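You operate a simulated robot arm through the tools that you are given. There is no shell and no other tool.

You run a simulated two-armed robot. Do the job below in one go: nothing can be reset, and whatever is moved stays where it is left.

Task
Seat the pink and teal rollers in the heater, warm them till green shows, switch off.
Fine: leave the third roller where it is; drop nothing.

The check looks at the end state, three seconds after you hand in, the way a careful person would. Anything else that was tipped, shoved, dropped, spilled or broken makes it a failure.

Robot
Two 7-joint arms with fingered hands on one trunk that stands fixed in place. Base frame: the origin is at the foot of the trunk, x ahead of it, y to its left, z up; the work surface is at about z = 74. Readings come in cm, rad, newtons and seconds.
The left shoulder is at [7, 14.2, 133.9], the right one opposite. With the tool pointing down near the work surface each hand reaches from about 10 to 66 cm from the base axis, measured 20 degrees to its own side. Payload 3.6 kg a hand.
Tool frame (each hand has its own): the origin (TCP) lies between the finger pads and is the grasp point; the fingertips stand 2.5 cm ahead of it; z points along the fingers, y is the line along which they close. The gripper opens to 8.8 cm. The gripper's body begins 2.9 cm behind the TCP. The gripper is a hand of 5 fingers: y runs from the thumb to the fingers, the wrist lies at [-1.3, -9.7, -16.2] in the tool frame.
Orientation is that of the tool frame in the base frame, as a unit quaternion [w, x, y, z]. With the fingers straight down and the wrist toward the robot, the tool's x, y and z point along [0, 1, 0], [1, 0, 0] and [0, 0, -1] of the base frame.

Tools
- The arms move only by the tool arm_command. It takes "left_moves", "right_moves" or both (then of equal length, played together; a hand with none holds still); each is a list that holds one entry, the list of rows, each a list of 6 numbers: the shift along the tool's x, y, z in cm, then the turn, a rotation vector about the tool's x, y, z in rad. In form: [[[x, y, z, wx, wy, wz], ...]]. A call has 1 to 20 rows; each row is the pose to reach, as a shift and turn from the pose commanded when the call began, along the tool's axes at that moment. Rows are played at 5 a second. More than 5 cm and 0.15 rad between two rows, and nothing of the call is played. A pose out of reach is approached as far as the arm can. The call stops where the force on the tool passes 40 N (or 10 N more than at its start, if that is more) or the arm is blocked; 0.2 s more then pass. In this call time passes only in rows, and 0.2 s behind the last. It gives the time, the measured TCP pose, the force on the tool (base axes), the opening and the grip force at its end, in the units of the frame above (readings bear some noise), with the torque about the TCP (base axes, N m) and any sound that the robot's microphone picked up.
- Cameras (640 x 400 px; columns grow to the right, rows downward): "scene" is now at [13.75, -1.55, 157.31]; the picture's right is [-0.17, -0.99, 0.00], its down [-0.50, 0.08, -0.86] and it looks along [0.85, -0.14, -0.50] (base axes); focal length 214 px, centre (320, 200). "left" rides on the left gripper at [-5.9, -7.9, -10.5] in its tool frame; the picture's right is [-0.73, -0.32, 0.61], its down [0.62, -0.68, 0.38] and it looks along [0.29, 0.66, 0.70] (tool axes); focal length 234 px, centre (320, 200). "right" rides on the right gripper at [5.9, -7.9, -10.5] in its tool frame; the picture's right is [-0.73, 0.32, -0.61], its down [-0.62, -0.68, 0.38] and it looks along [-0.29, 0.66, 0.70] (tool axes); focal length 234 px, centre (320, 200). There is no depth. A picture from a camera that has moved, and an enlarged one, comes with that camera's place and axes in the base frame and with its lens.
- capture(camera): a new picture of that camera. It takes no simulated time.
- move_column(by): slides the trunk up (or, below 0, down) by that many cm; the arms and the scene camera ride with it, the base frame stays. It gives what a move gives, with no picture.
- move_fingers(index, middle, ring, little, thumb_bend, thumb_turn, hand): sets how far each is bent, from 0 (flat) to 100 (curled in); at 30 the hand is open as for a grip, at 70 the pads meet at the TCP. One left out holds its place. A second passes; each finger stops where it meets its share of the squeeze, and holds until it gets a number again. It is the only way to open and close the hand. It gives what a move gives, with no picture; readings hold the bend of each and the force on index, middle, ring, little, thumb and palm. thumb_turn goes from beside the hand (0) to across from the fingers (100), as for a grip.
- turn_head(pan, tilt): turns the head with the scene camera to pan (to the left, within 1.501 rad either way) and tilt (down, from -0.506 to 1.204), counted from straight ahead of the robot. It gives what a move gives.
- zoom(camera, box): a new picture of the part [left, top, right, bottom] of that camera's present view, enlarged. It takes no simulated time.
- hand_in(): hands the job in; it is judged then, once.

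Places have to be worked out from the pictures, the camera data and where the tool is seen. Open the grippers and draw the arms clear of the work before you hand the job in, unless the task says otherwise.

The tools are called as name(argument=value, ...) on one line, values as JSON. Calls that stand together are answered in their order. arm_command: Moves the arms, as the interface text tells. Its arguments: {"type":"object","properties":{"left_moves":{"type":"array"},"right_moves":{"type":"array"}},"required":[]} The other tools are called the same way: move_column (by) slides the trunk up or down; move_fingers (index, middle, ring, little, thumb_bend, thumb_turn, hand) moves the fingers one by one; turn_head (pan, tilt) turns the head that bears the scene camera; capture (camera) takes a picture; zoom (camera, box) takes an enlarged picture of a part of a camera's view; hand_in () hands the job in.

At the start:

```text
clock: 0.0
left_eef_pos: [46.18, 10.19, 155.97]
left_tcp_rot: [0.0, 0.707, 0.707, 0.001]
left_force: [0.6, 0.5, 0.8]
left_wrist_torque: [-0.03, 0.01, -0.01]
left_finger_gap: 8.77
left_grasp_force: 0.1
left_shape: jaw
left_bend: [30.0, 30.0, 30.0, 30.0, 30.0, 98.0]
left_finger forces: [0.0, 0.0, 0.1, 0.1, 0.0, 0.1]
right_eef_pos: [48.59, -30.79, 153.56]
right_tcp_rot: [0.0, 0.706, 0.708, 0.0]
right_force: [0.7, -0.3, 0.4]
right_wrist_torque: [0.03, 0.0, -0.02]
right_finger_gap: 8.78
right_grasp_force: 0.1
right_shape: jaw
right_bend: [30.0, 30.0, 30.0, 30.0, 30.0, 98.0]
right_finger forces: [0.0, 0.1, 0.0, 0.0, 0.0, 0.1]
trunk travel left (down, up): [-87.5, 6.5]
head pan, tilt: [-0.169, 0.529]
```

scene: 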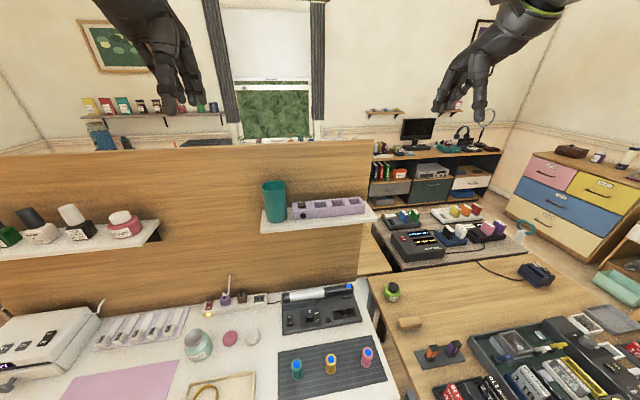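
right: 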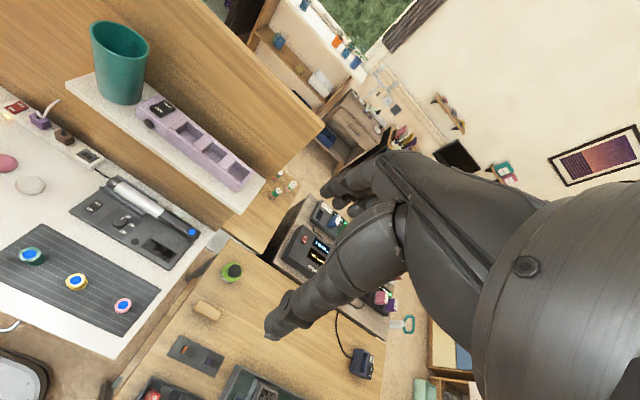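
left: 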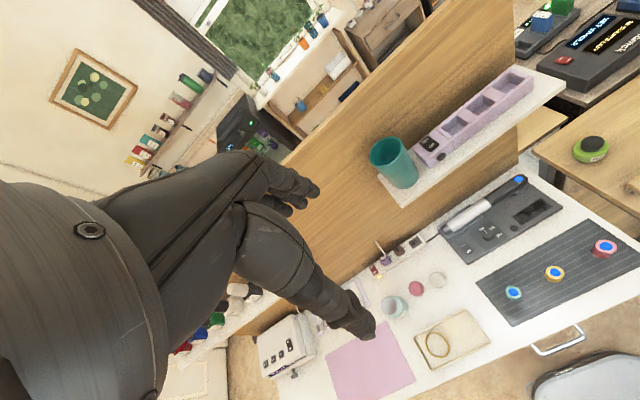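

The lilac block on the shelf looks like the heater, with wells and a switch, and the three rollers (teal, yellow, pink) stand on the dark mat. I'll zoom in on both.

zoom(camera="scene", box=[240, 160, 400, 260])

zoom(camera="scene", box=[260, 275, 420, 400])

zoom(camera="left", box=[360, 50, 560, 200])

zoom(camera="right", box=[60, 20, 280, 220])

zoom(camera="right", box=[0, 160, 220, 360])

```text
4.00 times, centred on (320, 210) of scene
camera zoom: at [13.75, -1.55, 157.31], right [-0.17, -0.99, 0.0], down [-0.5, 0.08, -0.86], along [0.85, -0.14, -0.5], focal length 858 px, centre (320, 160)
```

zoom: 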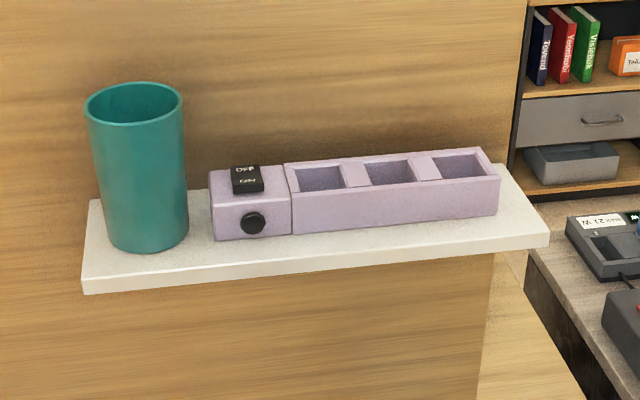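

```text
3.20 times, centred on (340, 338) of scene
camera zoom: at [13.75, -1.55, 157.31], right [-0.17, -0.99, 0.0], down [-0.5, 0.08, -0.86], along [0.85, -0.14, -0.5], focal length 686 px, centre (256, -240)
```

zoom: 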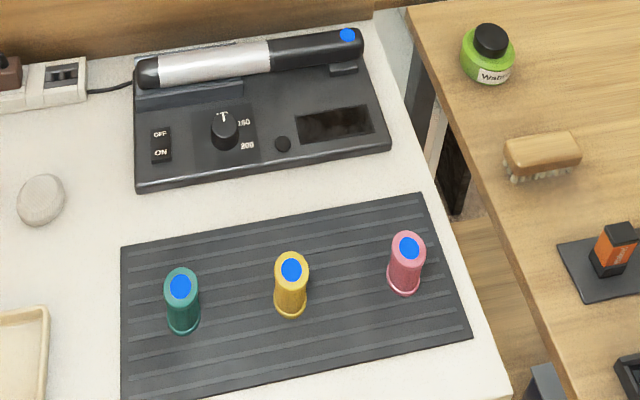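

```text
2.67 times, centred on (460, 125) of left
camera zoom: at [38.21, 4.55, 166.46], right [-0.32, -0.73, -0.61], down [-0.68, 0.62, -0.38], along [0.66, 0.29, -0.7], focal length 624 px, centre (-53, 400)
```

zoom: 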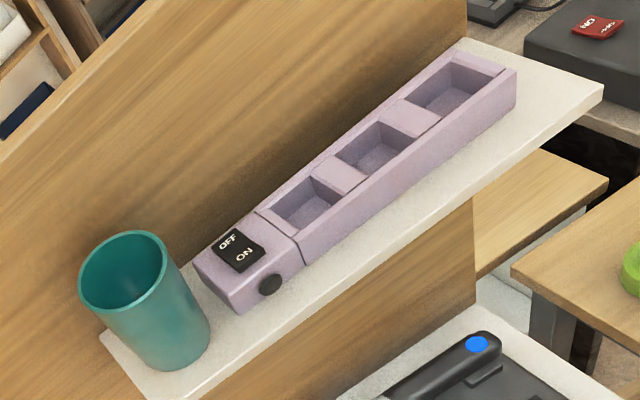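

```text
2.00 times, centred on (170, 120) of right
camera zoom: at [40.65, -24.84, 164.15], right [0.32, -0.73, 0.61], down [-0.68, -0.62, -0.38], along [0.66, -0.29, -0.7], focal length 468 px, centre (620, 360)
```

zoom: 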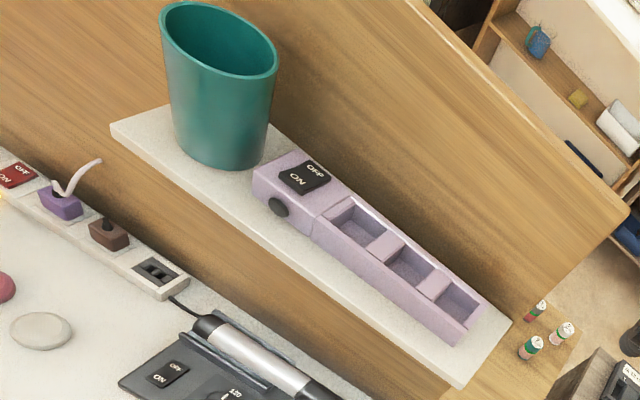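

```text
2.00 times, centred on (110, 260) of right
camera zoom: at [40.65, -24.84, 164.15], right [0.32, -0.73, 0.61], down [-0.68, -0.62, -0.38], along [0.66, -0.29, -0.7], focal length 468 px, centre (740, 80)
```

zoom: 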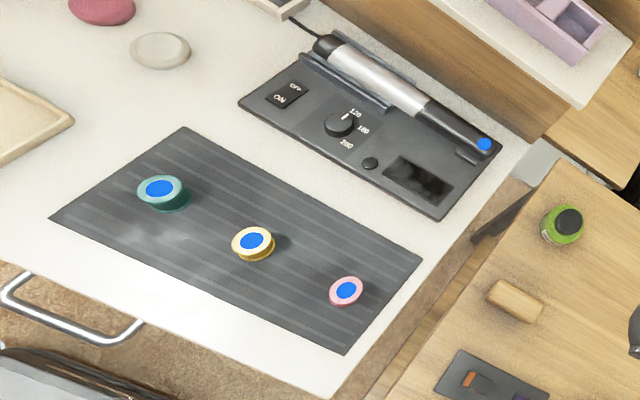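

Triangulating, the heater's top is at about z=121 with its front edge near x=70 and y from −9 to −26. The rollers stand near x=45 at y≈0.4 (teal), −10.4 (yellow) and −22.4 (pink). I'll check the power strip and the wells more closely.

zoom(camera="scene", box=[180, 260, 300, 340])

zoom(camera="scene", box=[285, 185, 375, 235])

zoom(camera="left", box=[340, 200, 480, 300])

zoom(camera="left", box=[430, 60, 550, 160])

```text
5.00 times, centred on (240, 300) of scene
camera zoom: at [13.75, -1.55, 157.31], right [-0.17, -0.99, 0.0], down [-0.5, 0.08, -0.86], along [0.85, -0.14, -0.5], focal length 1072 px, centre (720, -300)
```

zoom: 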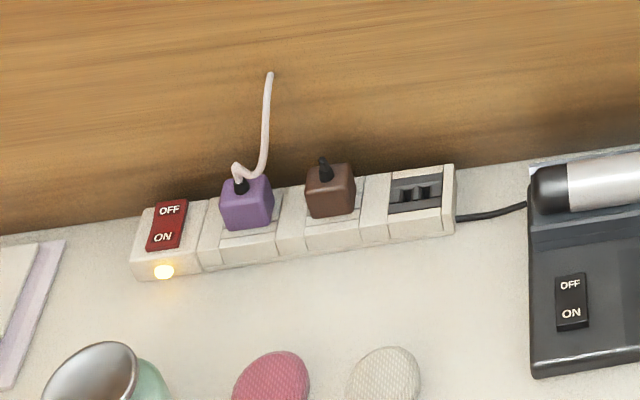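

```text
7.11 times, centred on (330, 210) of scene
camera zoom: at [13.75, -1.55, 157.31], right [-0.17, -0.99, 0.0], down [-0.5, 0.08, -0.86], along [0.85, -0.14, -0.5], focal length 1525 px, centre (249, 129)
```

zoom: 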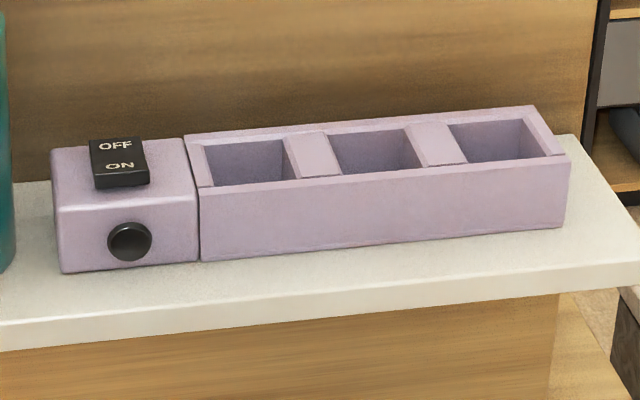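

```text
4.00 times, centred on (410, 250) of left
camera zoom: at [38.21, 4.55, 166.46], right [-0.32, -0.73, -0.61], down [-0.68, 0.62, -0.38], along [0.66, 0.29, -0.7], focal length 937 px, centre (-40, 0)
```

zoom: 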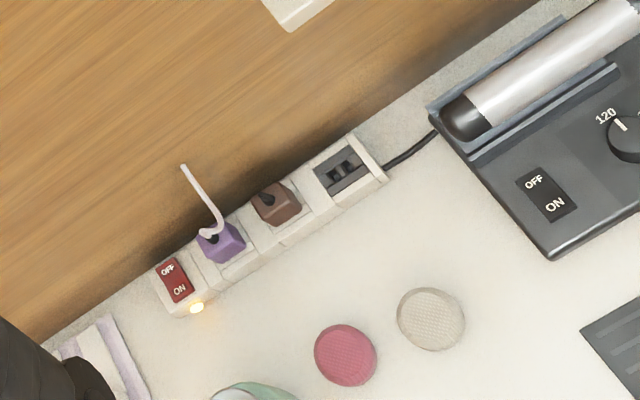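

```text
4.00 times, centred on (490, 110) of left
camera zoom: at [38.21, 4.55, 166.46], right [-0.32, -0.73, -0.61], down [-0.68, 0.62, -0.38], along [0.66, 0.29, -0.7], focal length 937 px, centre (-360, 560)
```

zoom: 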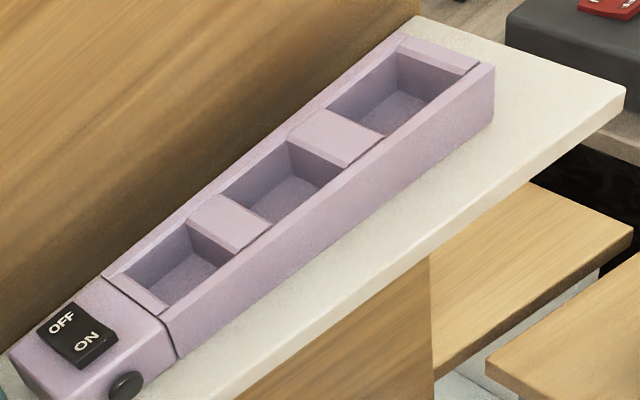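

The power strip is lit and the lilac plug is in, so the heater should have power. Its switch is at OFF. The wells centre near x≈72, y≈−11.5, −17.4 and −23.1. Before planning the grip I'll look at the hand's shape.

zoom(camera="scene", box=[420, 0, 600, 125])

zoom(camera="right", box=[240, 120, 640, 400])

```text
3.20 times, centred on (510, 62) of scene
camera zoom: at [13.75, -1.55, 157.31], right [-0.17, -0.99, 0.0], down [-0.5, 0.08, -0.86], along [0.85, -0.14, -0.5], focal length 686 px, centre (-288, 640)
```

zoom: 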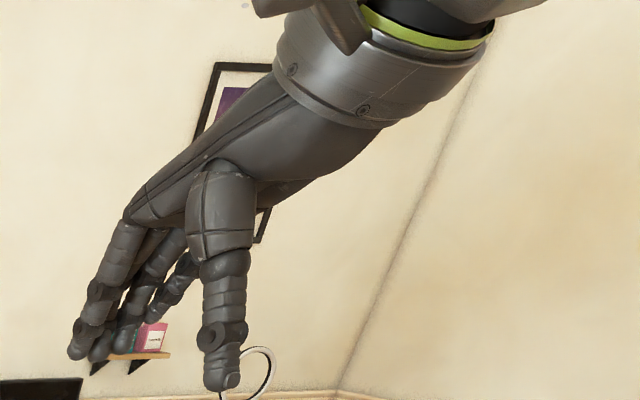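

```text
1.43 times, centred on (440, 260) of right
camera zoom: at [40.65, -24.84, 164.15], right [0.32, -0.73, 0.61], down [-0.68, -0.62, -0.38], along [0.66, -0.29, -0.7], focal length 334 px, centre (149, 114)
```

zoom: 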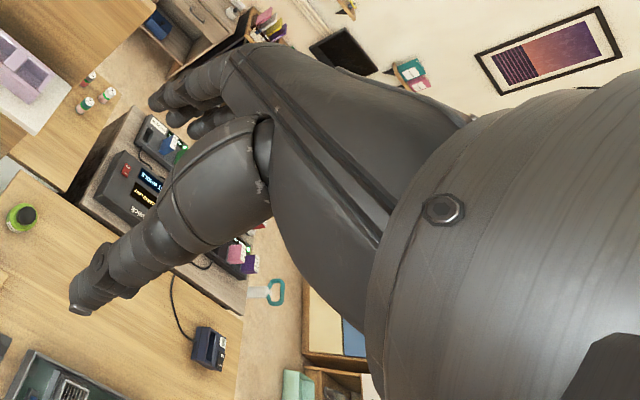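

Hand shape is clear: the fingers are on the far side, the thumb on the near side, and the wrist sits behind. I'll bring the right hand above the pink roller at about z=97 and take another look from there.

arm_command(right_moves=[[[0.6, -0.28, 4, 0, 0, 0], [1.2, -0.56, 8, 0, 0, 0], [1.8, -0.84, 12, 0, 0, 0], [2.4, -1.12, 16, 0, 0, 0], [3.0, -1.4, 20, 0, 0, 0], [3.6, -1.68, 24, 0, 0, 0], [4.2, -1.96, 28, 0, 0, 0], [4.8, -2.24, 32, 0, 0, 0], [5.4, -2.5, 36, 0, 0, 0], [6.0, -2.8, 40, 0, 0, 0], [6.6, -3.1, 44, 0, 0, 0], [7.2, -3.4, 48, 0, 0, 0], [7.8, -3.65, 52, 0, 0, 0], [8.4, -3.9, 56.5, 0, 0, 0]]])

capture(camera="right")

capture(camera="scene")

```text
clock: 3.0
left_eef_pos: [46.29, 10.73, 155.91]
left_tcp_rot: [0.0, 0.706, 0.708, -0.001]
left_force: [0.4, 0.1, 0.2]
left_wrist_torque: [-0.02, -0.01, 0.02]
left_finger_gap: 8.77
left_grasp_force: 0.1
left_shape: jaw
left_bend: [30.0, 30.0, 30.0, 30.0, 30.0, 98.0]
left_finger forces: [0.0, 0.1, 0.0, 0.0, 0.1, 0.1]
right_eef_pos: [44.54, -23.18, 99.13]
right_tcp_rot: [0.0, 0.706, 0.708, 0.0]
right_force: [0.3, -0.5, -0.3]
right_wrist_torque: [0.01, 0.0, -0.01]
right_finger_gap: 8.78
right_grasp_force: 0.0
right_shape: jaw
right_bend: [30.0, 30.0, 30.0, 30.0, 30.0, 98.0]
right_finger forces: [0.1, 0.0, 0.1, 0.1, 0.1, 0.0]
right hand out of reach, approached as far as the arm can: row 14
trunk travel left (down, up): [-87.5, 6.5]
head pan, tilt: [-0.169, 0.529]
```

```text
taken
camera right: at [36.74, -17.23, 109.75], right [0.32, -0.72, 0.61], down [-0.68, -0.63, -0.38], along [0.66, -0.29, -0.7], focal length 234 px, centre (320, 200)
```

right: 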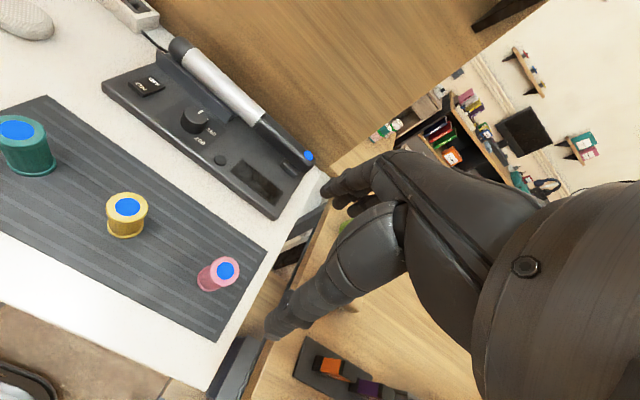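

```text
taken
camera scene: at [13.95, -1.19, 157.3], right [-0.17, -0.99, 0.0], down [-0.5, 0.08, -0.86], along [0.85, -0.15, -0.51], focal length 214 px, centre (320, 200)
```

scene: 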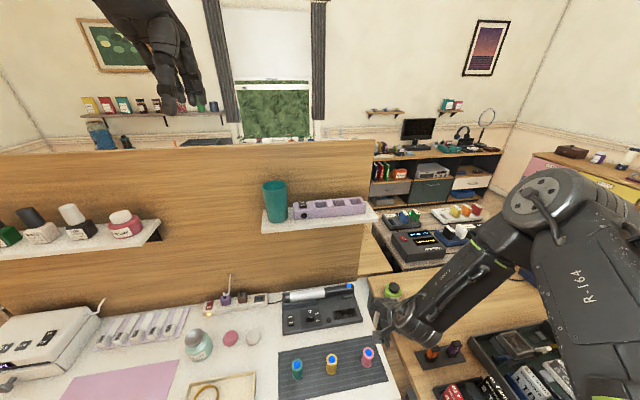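

The arm stopped a little short because it was folded too tightly, so I'll lower the trunk for work near the mat. I raise the hand 16 cm first so it doesn't come down on the roller.

arm_command(right_moves=[[[0, 0, -4, 0, 0, 0], [0, 0, -8, 0, 0, 0], [0, 0, -12, 0, 0, 0], [0, 0, -16, 0, 0, 0]]])

move_column(by=-20)

capture(camera="scene")

capture(camera="right")

```text
clock: 4.0
left_eef_pos: [45.96, 10.17, 156.0]
left_tcp_rot: [0.0, 0.707, 0.707, 0.001]
left_force: [-0.3, -0.7, -0.2]
left_wrist_torque: [-0.01, -0.02, -0.02]
left_finger_gap: 8.77
left_grasp_force: 0.1
left_shape: jaw
left_bend: [30.0, 30.0, 30.0, 30.0, 30.0, 98.0]
left_finger forces: [0.1, 0.1, 0.1, 0.0, 0.1, 0.1]
right_eef_pos: [44.2, -23.5, 115.23]
right_tcp_rot: [0.0, 0.708, 0.707, 0.001]
right_force: [-0.5, 0.0, 0.8]
right_wrist_torque: [-0.03, 0.0, -0.04]
right_finger_gap: 8.77
right_grasp_force: 0.1
right_shape: jaw
right_bend: [30.0, 30.0, 30.0, 30.0, 30.0, 98.0]
right_finger forces: [0.1, 0.1, 0.1, 0.0, 0.1, 0.0]
trunk travel left (down, up): [-87.5, 6.5]
head pan, tilt: [-0.169, 0.529]
```

```text
clock: 6.2
left_eef_pos: [46.12, 10.23, 135.98]
left_tcp_rot: [0.0, 0.707, 0.707, 0.0]
left_force: [-0.1, 0.7, -0.2]
left_wrist_torque: [0.05, 0.01, 0.02]
left_finger_gap: 8.77
left_grasp_force: 0.0
left_shape: jaw
left_bend: [30.0, 30.0, 30.0, 30.0, 30.0, 98.0]
left_finger forces: [0.1, 0.1, 0.0, 0.0, 0.0, 0.0]
right_eef_pos: [44.36, -23.38, 95.29]
right_tcp_rot: [0.0, 0.707, 0.707, 0.0]
right_force: [0.5, -0.2, 1.1]
right_wrist_torque: [-0.01, 0.01, -0.04]
right_finger_gap: 8.79
right_grasp_force: 0.1
right_shape: jaw
right_bend: [30.0, 30.0, 30.0, 30.0, 30.0, 98.0]
right_finger forces: [0.0, 0.0, 0.1, 0.1, 0.0, 0.1]
trunk travel left (down, up): [-67.5, 26.5]
head pan, tilt: [-0.169, 0.529]
```

```text
taken
camera scene: at [13.74, -1.55, 137.32], right [-0.17, -0.99, 0.0], down [-0.5, 0.08, -0.86], along [0.85, -0.14, -0.5], focal length 214 px, centre (320, 200)
```

scene: 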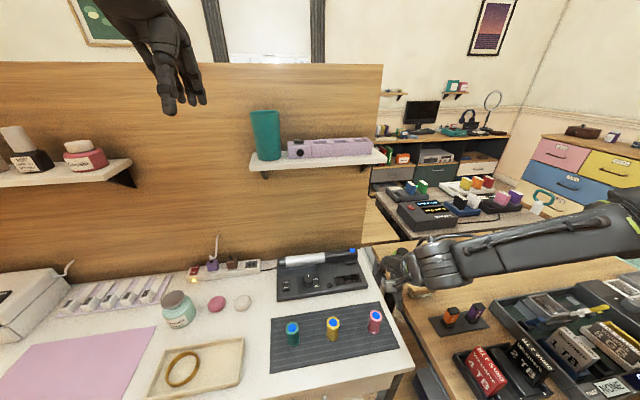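

```text
taken
camera right: at [36.49, -17.44, 105.8], right [0.32, -0.73, 0.61], down [-0.68, -0.62, -0.38], along [0.66, -0.29, -0.7], focal length 234 px, centre (320, 200)
```

right: 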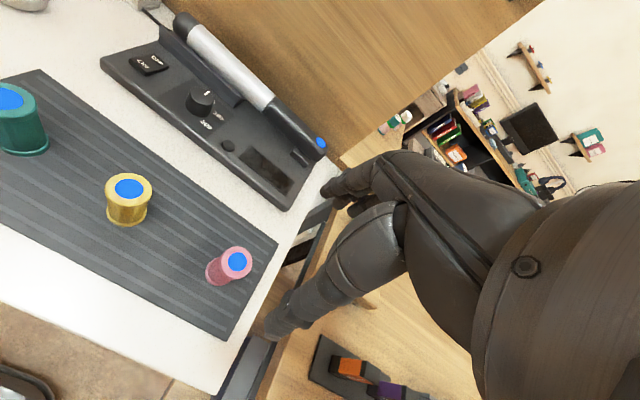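

The hand is now roughly over pink. I'll zoom in on all three rollers from both cameras to fix their positions.

zoom(camera="right", box=[180, 220, 308, 300])

zoom(camera="scene", box=[264, 290, 392, 370])

zoom(camera="scene", box=[360, 220, 488, 300])

```text
5.00 times, centred on (244, 260) of right
camera zoom: at [36.49, -17.44, 105.8], right [0.32, -0.73, 0.61], down [-0.68, -0.62, -0.38], along [0.66, -0.29, -0.7], focal length 1171 px, centre (700, -100)
```

zoom: 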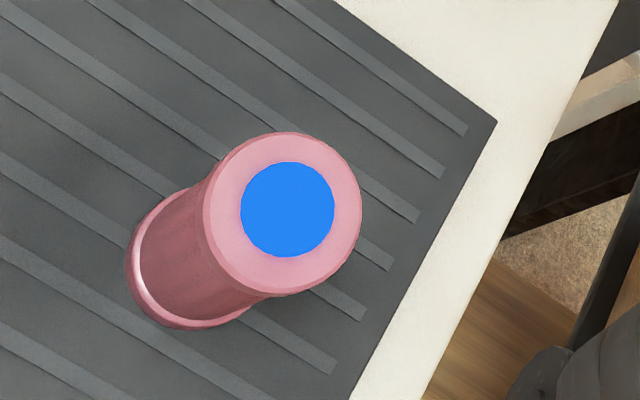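

```text
5.00 times, centred on (328, 330) of scene
camera zoom: at [13.74, -1.55, 137.32], right [-0.17, -0.99, 0.0], down [-0.5, 0.08, -0.86], along [0.85, -0.14, -0.5], focal length 1072 px, centre (280, -450)
```

zoom: 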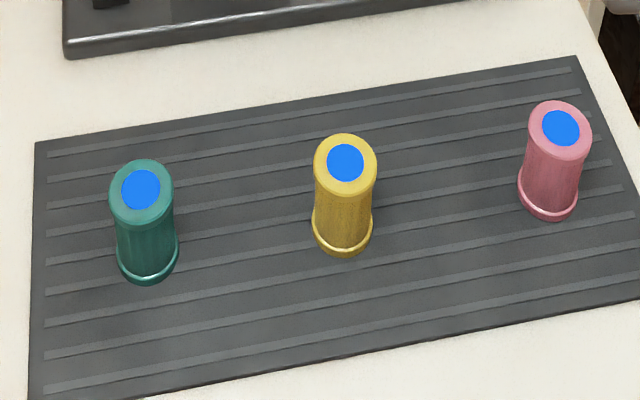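

```text
5.00 times, centred on (424, 260) of scene
camera zoom: at [13.74, -1.55, 137.32], right [-0.17, -0.99, 0.0], down [-0.5, 0.08, -0.86], along [0.85, -0.14, -0.5], focal length 1072 px, centre (-200, -100)
```

zoom: 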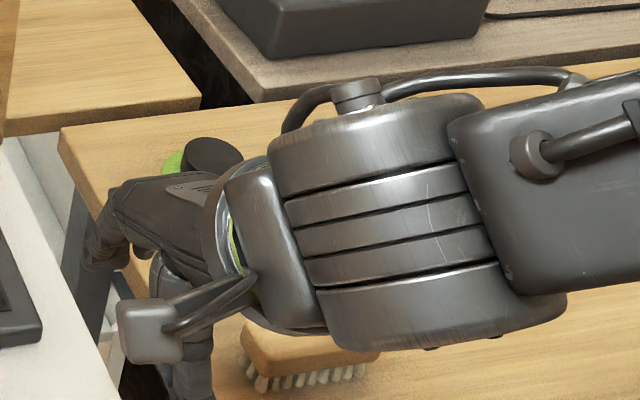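

Both cameras agree: pink stands at about (45.4, −22.3), its top is at z≈81, and its flange is 3.4 cm across. I shift 1 cm in x and y to centre on it and come down to just above its top to check.

arm_command(right_moves=[[[0.5, 0.5, 2, 0, 0, 0], [1.05, 1.05, 4, 0, 0, 0], [1.05, 1.05, 6, 0, 0, 0], [1.05, 1.05, 8, 0, 0, 0], [1.05, 1.05, 10, 0, 0, 0]]])

capture(camera="right")

zoom(camera="scene", box=[310, 250, 438, 350])

```text
clock: 7.4
left_eef_pos: [46.19, 10.28, 135.97]
left_tcp_rot: [0.0, 0.707, 0.707, -0.001]
left_force: [0.0, 0.5, 0.4]
left_wrist_torque: [-0.02, 0.05, -0.02]
left_finger_gap: 8.77
left_grasp_force: 0.0
left_shape: jaw
left_bend: [30.0, 30.0, 30.0, 30.0, 30.0, 98.0]
left_finger forces: [0.0, 0.1, 0.0, 0.1, 0.0, 0.0]
right_eef_pos: [45.44, -22.46, 85.18]
right_tcp_rot: [0.0, 0.708, 0.706, 0.0]
right_force: [0.6, -0.3, -0.7]
right_wrist_torque: [0.0, 0.01, -0.02]
right_finger_gap: 8.8
right_grasp_force: 0.1
right_shape: jaw
right_bend: [30.0, 30.0, 30.0, 30.0, 30.0, 98.0]
right_finger forces: [0.1, 0.1, 0.0, 0.0, 0.0, 0.0]
trunk travel left (down, up): [-67.5, 26.5]
head pan, tilt: [-0.169, 0.529]
```

```text
taken
camera right: at [37.58, -16.42, 95.78], right [0.32, -0.73, 0.61], down [-0.68, -0.62, -0.38], along [0.66, -0.29, -0.7], focal length 234 px, centre (320, 200)
```

right: 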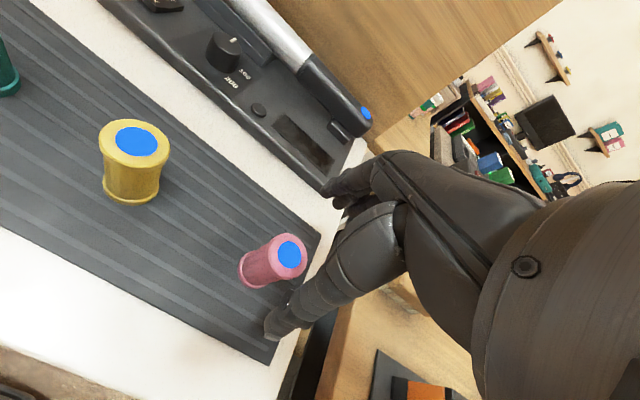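

```text
4.00 times, centred on (374, 300) of scene
camera zoom: at [13.8, -1.57, 137.31], right [-0.17, -0.99, 0.0], down [-0.5, 0.08, -0.86], along [0.85, -0.14, -0.5], focal length 858 px, centre (104, -200)
```

zoom: 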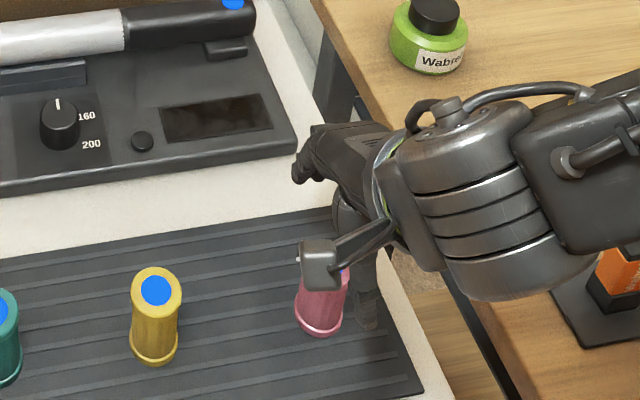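

In tool coordinates the roller top sits at about (0.1, 0.0), so the hand is centred. I'll grip high, with the TCP about 0.6 cm below the top, to keep the fingertips above the heater rim later.

arm_command(right_moves=[[[0, 0, 1.5, 0, 0, 0], [0, 0, 3, 0, 0, 0], [0, 0, 4, 0, 0, 0], [0, 0, 4.9, 0, 0, 0]]])

capture(camera="right")

zoom(camera="scene", box=[310, 250, 438, 350])

```text
clock: 8.4
left_eef_pos: [46.1, 10.41, 135.93]
left_tcp_rot: [-0.001, 0.707, 0.707, 0.0]
left_force: [1.1, 0.0, 0.4]
left_wrist_torque: [0.02, 0.03, 0.03]
left_finger_gap: 8.73
left_grasp_force: 0.1
left_shape: jaw
left_bend: [30.0, 30.0, 30.0, 30.0, 30.0, 98.0]
left_finger forces: [0.0, 0.0, 0.0, 0.0, 0.0, 0.0]
right_eef_pos: [45.55, -22.43, 80.39]
right_tcp_rot: [0.001, 0.707, 0.708, 0.0]
right_force: [-0.8, -0.5, 0.1]
right_wrist_torque: [-0.02, 0.04, -0.02]
right_finger_gap: 8.78
right_grasp_force: 0.1
right_shape: jaw
right_bend: [30.0, 30.0, 30.0, 30.0, 30.0, 98.0]
right_finger forces: [0.1, 0.0, 0.0, 0.1, 0.0, 0.0]
trunk travel left (down, up): [-67.5, 26.5]
head pan, tilt: [-0.169, 0.529]
```

```text
taken
camera right: at [37.61, -16.37, 90.88], right [0.32, -0.73, 0.61], down [-0.68, -0.62, -0.38], along [0.66, -0.29, -0.7], focal length 234 px, centre (320, 200)
```

right: 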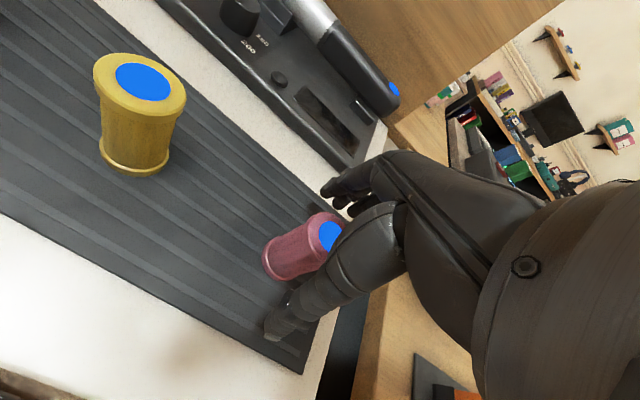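

```text
4.00 times, centred on (374, 300) of scene
camera zoom: at [13.81, -1.49, 137.31], right [-0.17, -0.99, 0.0], down [-0.5, 0.08, -0.86], along [0.85, -0.14, -0.5], focal length 858 px, centre (104, -200)
```

zoom: 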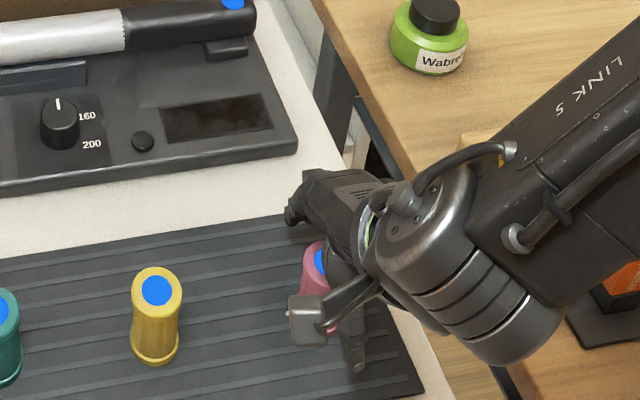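

Roller lies between thumb and fingers. I'll close partway first and look.

move_fingers(hand="right", index=47, middle=47, ring=47, little=47, thumb_bend=47)

zoom(camera="right", box=[220, 130, 420, 360])

zoom(camera="scene", box=[360, 280, 440, 350])

capture(camera="left")

```text
clock: 9.4
left_eef_pos: [46.2, 10.21, 135.87]
left_tcp_rot: [0.0, 0.707, 0.707, 0.0]
left_force: [0.0, 0.5, -0.2]
left_wrist_torque: [0.02, 0.01, -0.02]
left_finger_gap: 8.78
left_grasp_force: 0.0
left_shape: jaw
left_bend: [30.0, 30.0, 30.0, 30.0, 30.0, 98.0]
left_finger forces: [0.0, 0.1, 0.1, 0.0, 0.0, 0.0]
right_eef_pos: [45.49, -22.38, 80.31]
right_tcp_rot: [0.0, 0.707, 0.708, -0.001]
right_force: [-0.4, 0.1, -0.2]
right_wrist_torque: [0.0, -0.02, -0.01]
right_finger_gap: 4.87
right_grasp_force: 0.0
right_shape: fingers
right_bend: [47.0, 47.0, 47.0, 47.0, 47.0, 98.0]
right_finger forces: [0.1, 0.0, 0.1, 0.0, 0.0, 0.1]
trunk travel left (down, up): [-67.5, 26.5]
head pan, tilt: [-0.169, 0.529]
```

```text
1.74 times, centred on (320, 245) of right
camera zoom: at [37.57, -16.4, 90.9], right [0.32, -0.73, 0.61], down [-0.68, -0.62, -0.38], along [0.66, -0.29, -0.7], focal length 407 px, centre (320, 122)
```

zoom: 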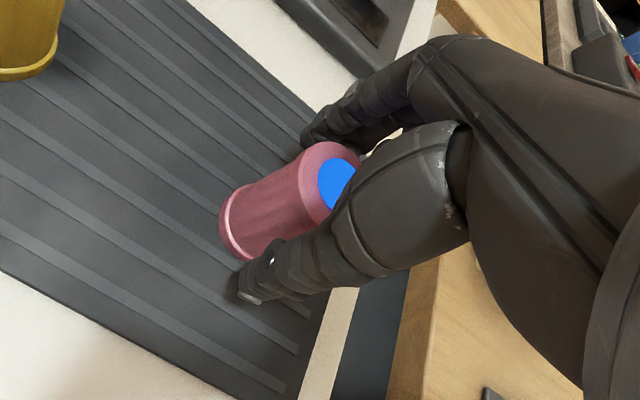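

```text
5.71 times, centred on (400, 315) of scene
camera zoom: at [13.76, -1.55, 137.31], right [-0.17, -0.99, 0.0], down [-0.5, 0.08, -0.86], along [0.85, -0.14, -0.5], focal length 1226 px, centre (-137, -457)
```

zoom: 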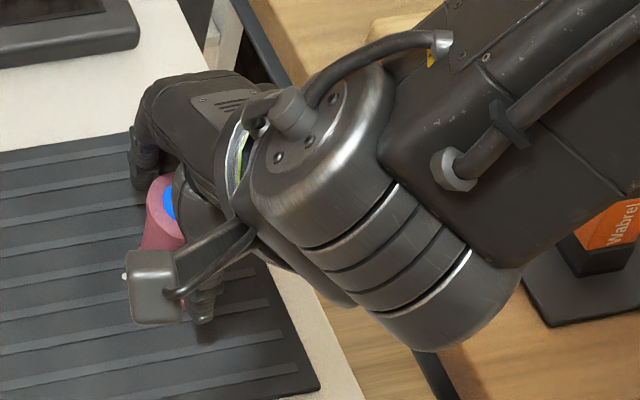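

```text
taken
camera left: at [38.22, 4.55, 146.45], right [-0.32, -0.73, -0.61], down [-0.68, 0.62, -0.38], along [0.66, 0.29, -0.7], focal length 234 px, centre (320, 200)
```

left: 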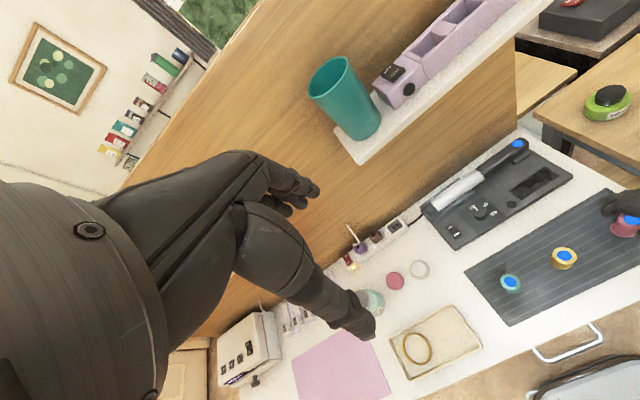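

Thumb tip reaches about 4 cm past the TCP, and the well is about 2.3 cm deep, leaving roughly 4 cm of roller exposed. So I'll regrip 1.4 cm higher and pinch with index, middle and thumb only.

arm_command(right_moves=[[[0.1, 0, -0.7, 0, 0, 0], [0.2, 0, -1.4, 0, 0, 0]]])

move_fingers(hand="right", index=58, middle=58, ring=44, little=44, thumb_bend=58)

zoom(camera="right", box=[220, 130, 420, 360])

zoom(camera="scene", box=[360, 280, 440, 350])

```text
clock: 10.0
left_eef_pos: [46.2, 10.15, 135.87]
left_tcp_rot: [0.001, 0.707, 0.707, 0.0]
left_force: [-0.5, 0.0, 0.1]
left_wrist_torque: [0.02, -0.02, 0.03]
left_finger_gap: 8.76
left_grasp_force: 0.0
left_shape: jaw
left_bend: [30.0, 30.0, 30.0, 30.0, 30.0, 98.0]
left_finger forces: [0.0, 0.1, 0.1, 0.0, 0.0, 0.1]
right_eef_pos: [45.44, -22.06, 81.81]
right_tcp_rot: [0.0, 0.707, 0.707, 0.0]
right_force: [-0.6, 0.1, -0.2]
right_wrist_torque: [0.01, 0.01, -0.04]
right_finger_gap: 4.89
right_grasp_force: 0.1
right_shape: fingers
right_bend: [47.0, 47.0, 47.0, 47.0, 47.0, 98.0]
right_finger forces: [0.0, 0.1, 0.1, 0.1, 0.0, 0.1]
trunk travel left (down, up): [-67.5, 26.5]
head pan, tilt: [-0.169, 0.529]
```

```text
clock: 11.0
left_eef_pos: [46.14, 10.09, 136.0]
left_tcp_rot: [0.0, 0.707, 0.707, -0.001]
left_force: [0.3, -0.4, 0.0]
left_wrist_torque: [-0.02, 0.03, 0.0]
left_finger_gap: 8.77
left_grasp_force: 0.0
left_shape: jaw
left_bend: [30.0, 30.0, 30.0, 30.0, 30.0, 98.0]
left_finger forces: [0.0, 0.1, 0.0, 0.0, 0.0, 0.0]
right_eef_pos: [45.38, -22.21, 81.75]
right_tcp_rot: [0.0, 0.707, 0.707, 0.0]
right_force: [-0.6, 0.4, -0.2]
right_wrist_torque: [0.02, 0.01, 0.0]
right_finger_gap: 2.76
right_grasp_force: 0.0
right_shape: fingers
right_bend: [57.0, 56.0, 44.0, 44.0, 56.0, 98.0]
right_finger forces: [0.2, 0.3, 0.1, 0.0, 0.2, 0.0]
trunk travel left (down, up): [-67.5, 26.5]
head pan, tilt: [-0.169, 0.529]
```

```text
1.74 times, centred on (320, 245) of right
camera zoom: at [37.58, -16.21, 92.28], right [0.32, -0.73, 0.61], down [-0.68, -0.62, -0.38], along [0.66, -0.29, -0.7], focal length 407 px, centre (320, 122)
```

zoom: 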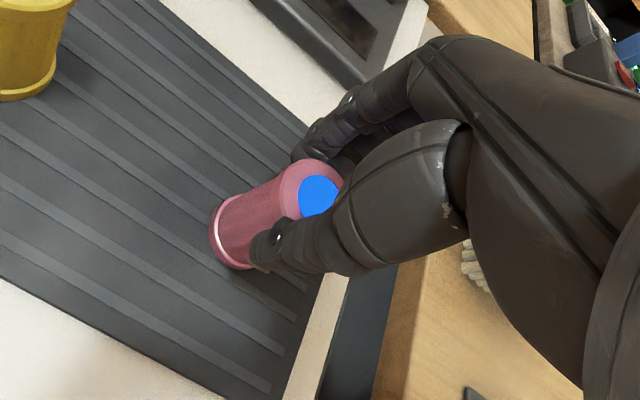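

```text
5.71 times, centred on (400, 315) of scene
camera zoom: at [13.76, -1.55, 137.31], right [-0.17, -0.99, 0.0], down [-0.5, 0.08, -0.86], along [0.85, -0.14, -0.5], focal length 1226 px, centre (-137, -457)
```

zoom: 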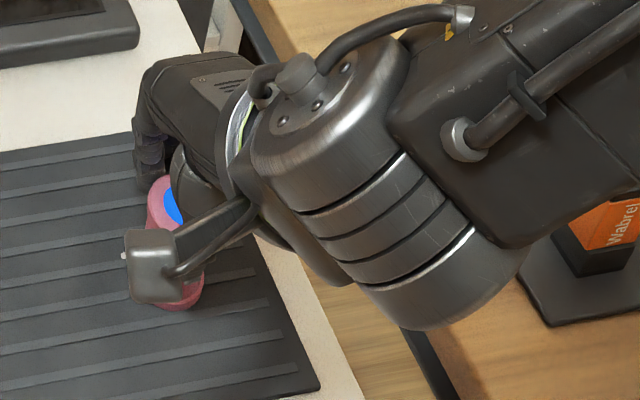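

All three digits have made contact, with gap 2.76. I squeeze firmer.

move_fingers(hand="right", index=75, middle=75, thumb_bend=75)

zoom(camera="right", box=[220, 130, 420, 360])

```text
clock: 12.0
left_eef_pos: [46.12, 10.31, 135.91]
left_tcp_rot: [0.0, 0.707, 0.707, 0.0]
left_force: [0.1, -0.5, -0.7]
left_wrist_torque: [0.03, -0.03, 0.01]
left_finger_gap: 8.76
left_grasp_force: 0.1
left_shape: jaw
left_bend: [30.0, 30.0, 30.0, 30.0, 30.0, 98.0]
left_finger forces: [0.1, 0.1, 0.0, 0.1, 0.1, 0.0]
right_eef_pos: [45.47, -22.08, 81.79]
right_tcp_rot: [0.0, 0.707, 0.707, -0.001]
right_force: [-0.3, -1.1, 0.5]
right_wrist_torque: [0.05, -0.01, -0.02]
right_finger_gap: 2.2
right_grasp_force: 13.2
right_shape: fingers
right_bend: [72.0, 64.0, 44.0, 44.0, 57.0, 95.0]
right_finger forces: [7.1, 7.6, 0.0, 0.0, 13.4, 0.0]
trunk travel left (down, up): [-67.5, 26.5]
head pan, tilt: [-0.169, 0.529]
```

```text
1.74 times, centred on (320, 245) of right
camera zoom: at [37.58, -16.21, 92.28], right [0.32, -0.73, 0.61], down [-0.68, -0.62, -0.38], along [0.66, -0.29, -0.7], focal length 407 px, centre (320, 122)
```

zoom: 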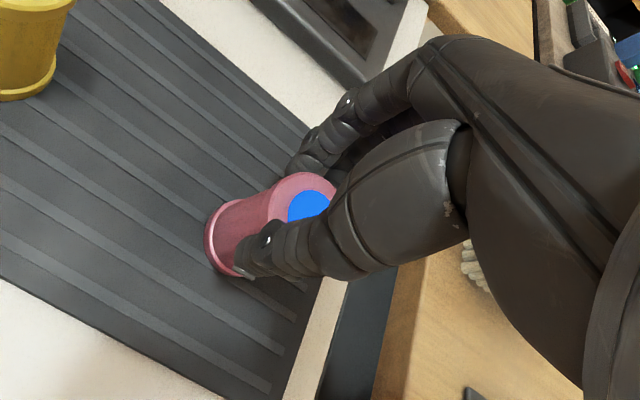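

Grip is 13 N and the roller has stayed upright. I lift 4 cm and check that it hangs straight.

arm_command(right_moves=[[[0, 0, -0.5, 0, 0, 0], [0, 0, -1.5, 0, 0, 0], [0, 0, -3, 0, 0, 0], [0, 0, -5, 0, 0, 0], [0, 0, -5, 0, 0, 0]]])

zoom(camera="right", box=[180, 130, 420, 330])

zoom(camera="scene", box=[340, 260, 440, 340])

zoom(camera="left", box=[540, 160, 640, 260])

```text
clock: 13.2
left_eef_pos: [46.23, 10.26, 135.88]
left_tcp_rot: [0.0, 0.707, 0.707, 0.001]
left_force: [0.9, -0.2, -0.2]
left_wrist_torque: [0.0, -0.01, -0.01]
left_finger_gap: 8.78
left_grasp_force: 0.0
left_shape: jaw
left_bend: [30.0, 30.0, 30.0, 30.0, 30.0, 98.0]
left_finger forces: [0.0, 0.0, 0.0, 0.0, 0.0, 0.0]
right_eef_pos: [45.6, -22.14, 86.79]
right_tcp_rot: [0.0, 0.707, 0.707, 0.0]
right_force: [-0.3, -0.8, -0.8]
right_wrist_torque: [0.01, -0.04, -0.04]
right_finger_gap: 2.2
right_grasp_force: 14.5
right_shape: fingers
right_bend: [72.0, 64.0, 44.0, 44.0, 57.0, 95.0]
right_finger forces: [7.2, 7.6, 0.1, 0.0, 13.3, 0.0]
trunk travel left (down, up): [-67.5, 26.5]
head pan, tilt: [-0.169, 0.529]
```

```text
2.00 times, centred on (300, 230) of right
camera zoom: at [37.61, -16.2, 97.36], right [0.32, -0.73, 0.61], down [-0.68, -0.62, -0.38], along [0.66, -0.29, -0.7], focal length 468 px, centre (360, 140)
```

zoom: 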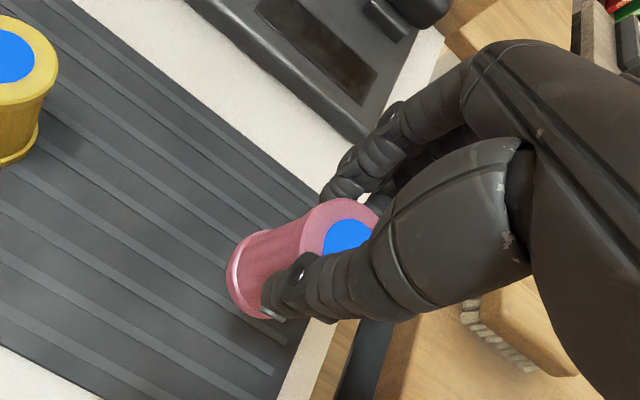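

```text
5.00 times, centred on (390, 300) of scene
camera zoom: at [13.8, -1.55, 137.31], right [-0.17, -0.99, 0.0], down [-0.5, 0.08, -0.86], along [0.85, -0.14, -0.5], focal length 1072 px, centre (-30, -300)
```

zoom: 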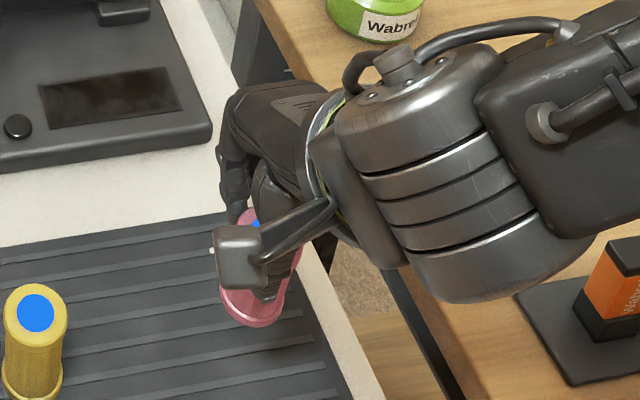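

```text
4.00 times, centred on (590, 210) of left
camera zoom: at [38.26, 4.55, 146.44], right [-0.32, -0.73, -0.61], down [-0.68, 0.62, -0.38], along [0.66, 0.29, -0.7], focal length 937 px, centre (-760, 160)
```

zoom: 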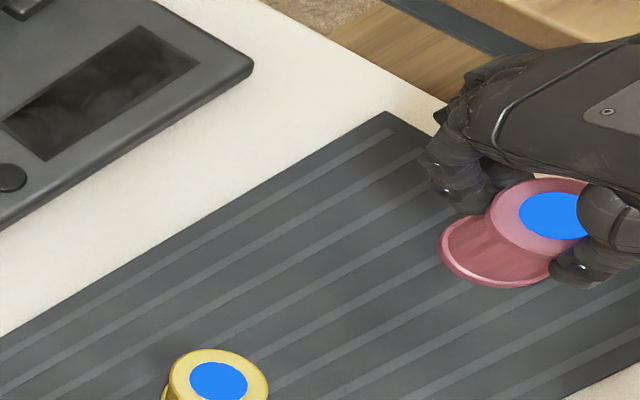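

Roller is held and lifted, but it may lean a few degrees. I'll zoom closer to measure the lean.

zoom(camera="right", box=[280, 210, 376, 300])

zoom(camera="left", box=[576, 190, 640, 240])

zoom(camera="scene", box=[376, 290, 416, 330])

```text
4.44 times, centred on (328, 255) of right
camera zoom: at [37.61, -16.2, 97.36], right [0.32, -0.73, 0.61], down [-0.68, -0.62, -0.38], along [0.66, -0.29, -0.7], focal length 1041 px, centre (284, -44)
```

zoom: 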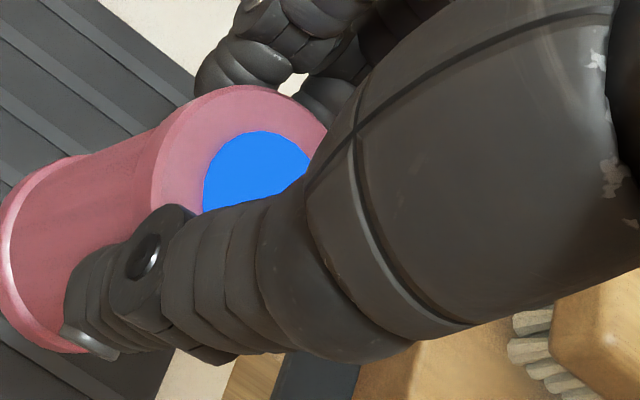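

```text
8.00 times, centred on (608, 215) of left
camera zoom: at [38.26, 4.55, 146.44], right [-0.32, -0.73, -0.61], down [-0.68, 0.62, -0.38], along [0.66, 0.29, -0.7], focal length 1873 px, centre (-1984, 80)
```

zoom: 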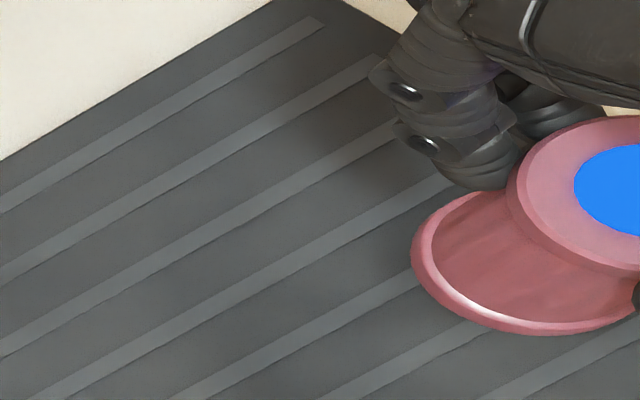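

```text
10.00 times, centred on (396, 310) of scene
camera zoom: at [13.8, -1.55, 137.31], right [-0.17, -0.99, 0.0], down [-0.5, 0.08, -0.86], along [0.85, -0.14, -0.5], focal length 2145 px, centre (-440, -900)
```

zoom: 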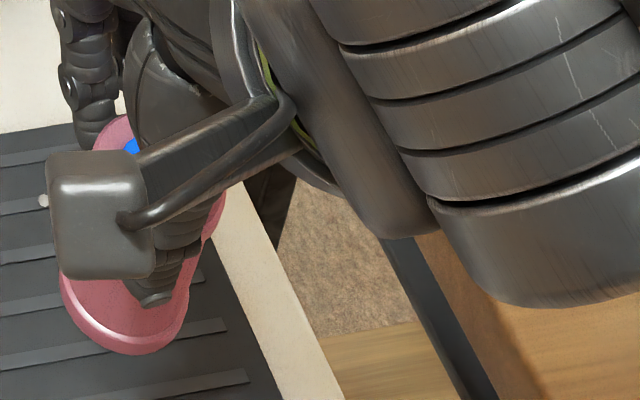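

The roller leans about 5°, with its top toward the robot, so I'll correct that with a small wrist turn later. Now I raise the trunk back up, then the arm, well in front of the shelf.

move_column(by=20)

arm_command(right_moves=[[[0, 0, -3, 0, 0, 0], [0, 0, -6, 0, 0, 0], [0, 0, -9, 0, 0, 0], [0, 0, -12, 0, 0, 0], [0, 0, -15, 0, 0, 0], [0, 0, -18, 0, 0, 0], [0, 0, -21, 0, 0, 0], [0, 0, -24, 0, 0, 0], [0, 0, -27, 0, 0, 0], [0, 0, -30, 0, 0, 0], [0, 0, -33, 0, 0, 0], [0, 0, -33, 0.04, 0.015, 0], [0, 0, -33, 0.078, 0.031, 0]]])

capture(camera="scene")

capture(camera="right")

capture(camera="left")

```text
clock: 15.3
left_eef_pos: [46.3, 10.38, 155.88]
left_tcp_rot: [0.0, 0.707, 0.707, 0.0]
left_force: [-0.2, -0.2, -0.4]
left_wrist_torque: [-0.03, 0.01, 0.01]
left_finger_gap: 8.76
left_grasp_force: 0.0
left_shape: jaw
left_bend: [30.0, 30.0, 30.0, 30.0, 30.0, 98.0]
left_finger forces: [0.0, 0.0, 0.0, 0.0, 0.0, 0.1]
right_eef_pos: [45.55, -22.31, 106.81]
right_tcp_rot: [0.0, 0.707, 0.707, 0.0]
right_force: [-0.4, 0.0, -0.7]
right_wrist_torque: [-0.02, 0.0, 0.01]
right_finger_gap: 2.19
right_grasp_force: 14.1
right_shape: fingers
right_bend: [72.0, 64.0, 44.0, 44.0, 57.0, 95.0]
right_finger forces: [7.2, 7.6, 0.0, 0.0, 13.3, 0.0]
trunk travel left (down, up): [-87.5, 6.5]
head pan, tilt: [-0.169, 0.529]
```

```text
clock: 18.1
left_eef_pos: [46.43, 10.2, 155.95]
left_tcp_rot: [0.0, 0.707, 0.707, 0.0]
left_force: [-0.5, -0.5, 0.1]
left_wrist_torque: [0.0, 0.0, 0.01]
left_finger_gap: 8.79
left_grasp_force: 0.1
left_shape: jaw
left_bend: [30.0, 30.0, 30.0, 30.0, 30.0, 98.0]
left_finger forces: [0.0, 0.0, 0.1, 0.0, 0.0, 0.0]
right_eef_pos: [45.5, -22.19, 139.87]
right_tcp_rot: [-0.039, 0.707, 0.706, -0.017]
right_force: [-0.3, -0.5, -0.8]
right_wrist_torque: [0.0, -0.01, -0.01]
right_finger_gap: 2.11
right_grasp_force: 14.6
right_shape: fingers
right_bend: [73.0, 65.0, 44.0, 44.0, 57.0, 95.0]
right_finger forces: [7.7, 7.7, 0.0, 0.1, 13.5, 0.0]
trunk travel left (down, up): [-87.5, 6.5]
head pan, tilt: [-0.169, 0.529]
```

```text
taken
camera scene: at [13.84, -1.59, 157.3], right [-0.17, -0.99, 0.0], down [-0.5, 0.08, -0.86], along [0.85, -0.14, -0.51], focal length 214 px, centre (320, 200)
```

scene: 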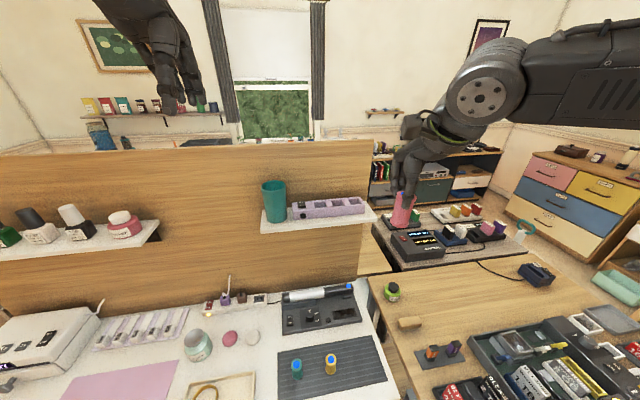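

```text
taken
camera right: at [38.45, -16.56, 151.12], right [0.37, -0.74, 0.56], down [-0.71, -0.61, -0.35], along [0.6, -0.27, -0.75], focal length 234 px, centre (320, 200)
```

right: 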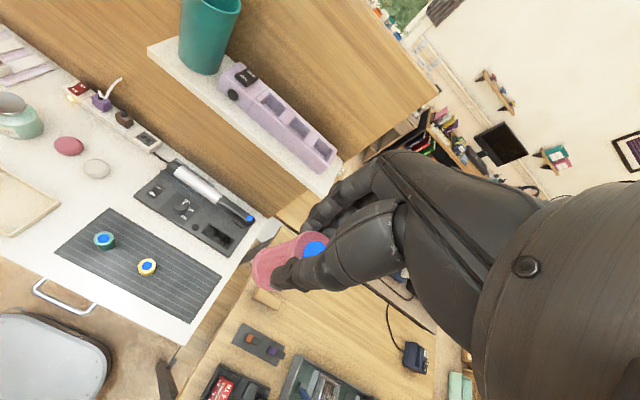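

```text
taken
camera left: at [38.3, 4.51, 166.43], right [-0.32, -0.73, -0.61], down [-0.68, 0.62, -0.38], along [0.66, 0.29, -0.7], focal length 234 px, centre (320, 200)
```

left: 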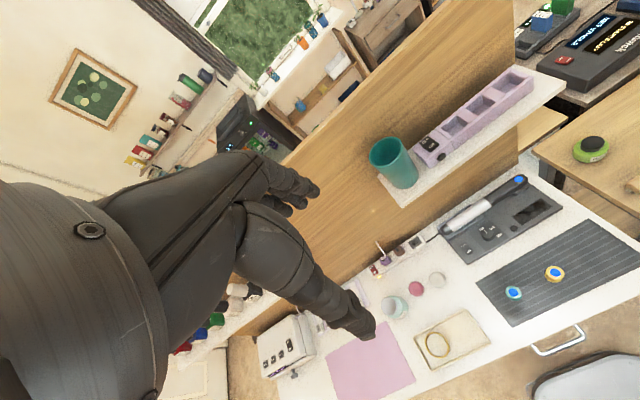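

I check from the scene camera whether the roller now hangs vertical.

zoom(camera="scene", box=[376, 170, 440, 240])

zoom(camera="right", box=[240, 220, 336, 300])

```text
5.71 times, centred on (408, 205) of scene
camera zoom: at [13.84, -1.59, 157.3], right [-0.17, -0.99, 0.0], down [-0.5, 0.08, -0.86], along [0.85, -0.14, -0.51], focal length 1226 px, centre (-183, 171)
```

zoom: 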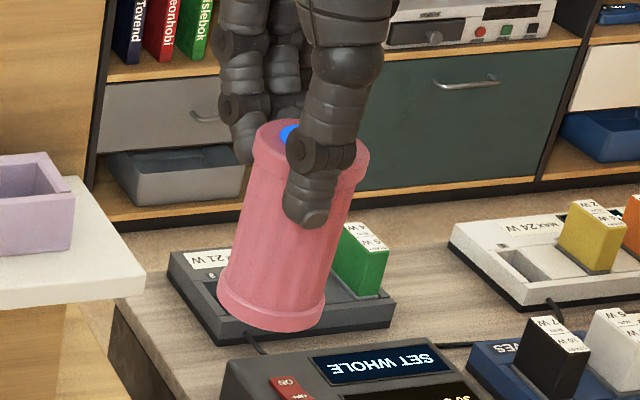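

```text
5.00 times, centred on (288, 260) of right
camera zoom: at [38.45, -16.56, 151.12], right [0.37, -0.74, 0.56], down [-0.71, -0.61, -0.35], along [0.6, -0.27, -0.75], focal length 1171 px, centre (480, -100)
```

zoom: 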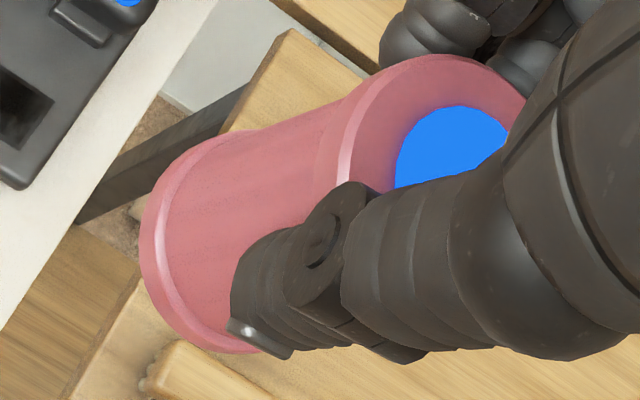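

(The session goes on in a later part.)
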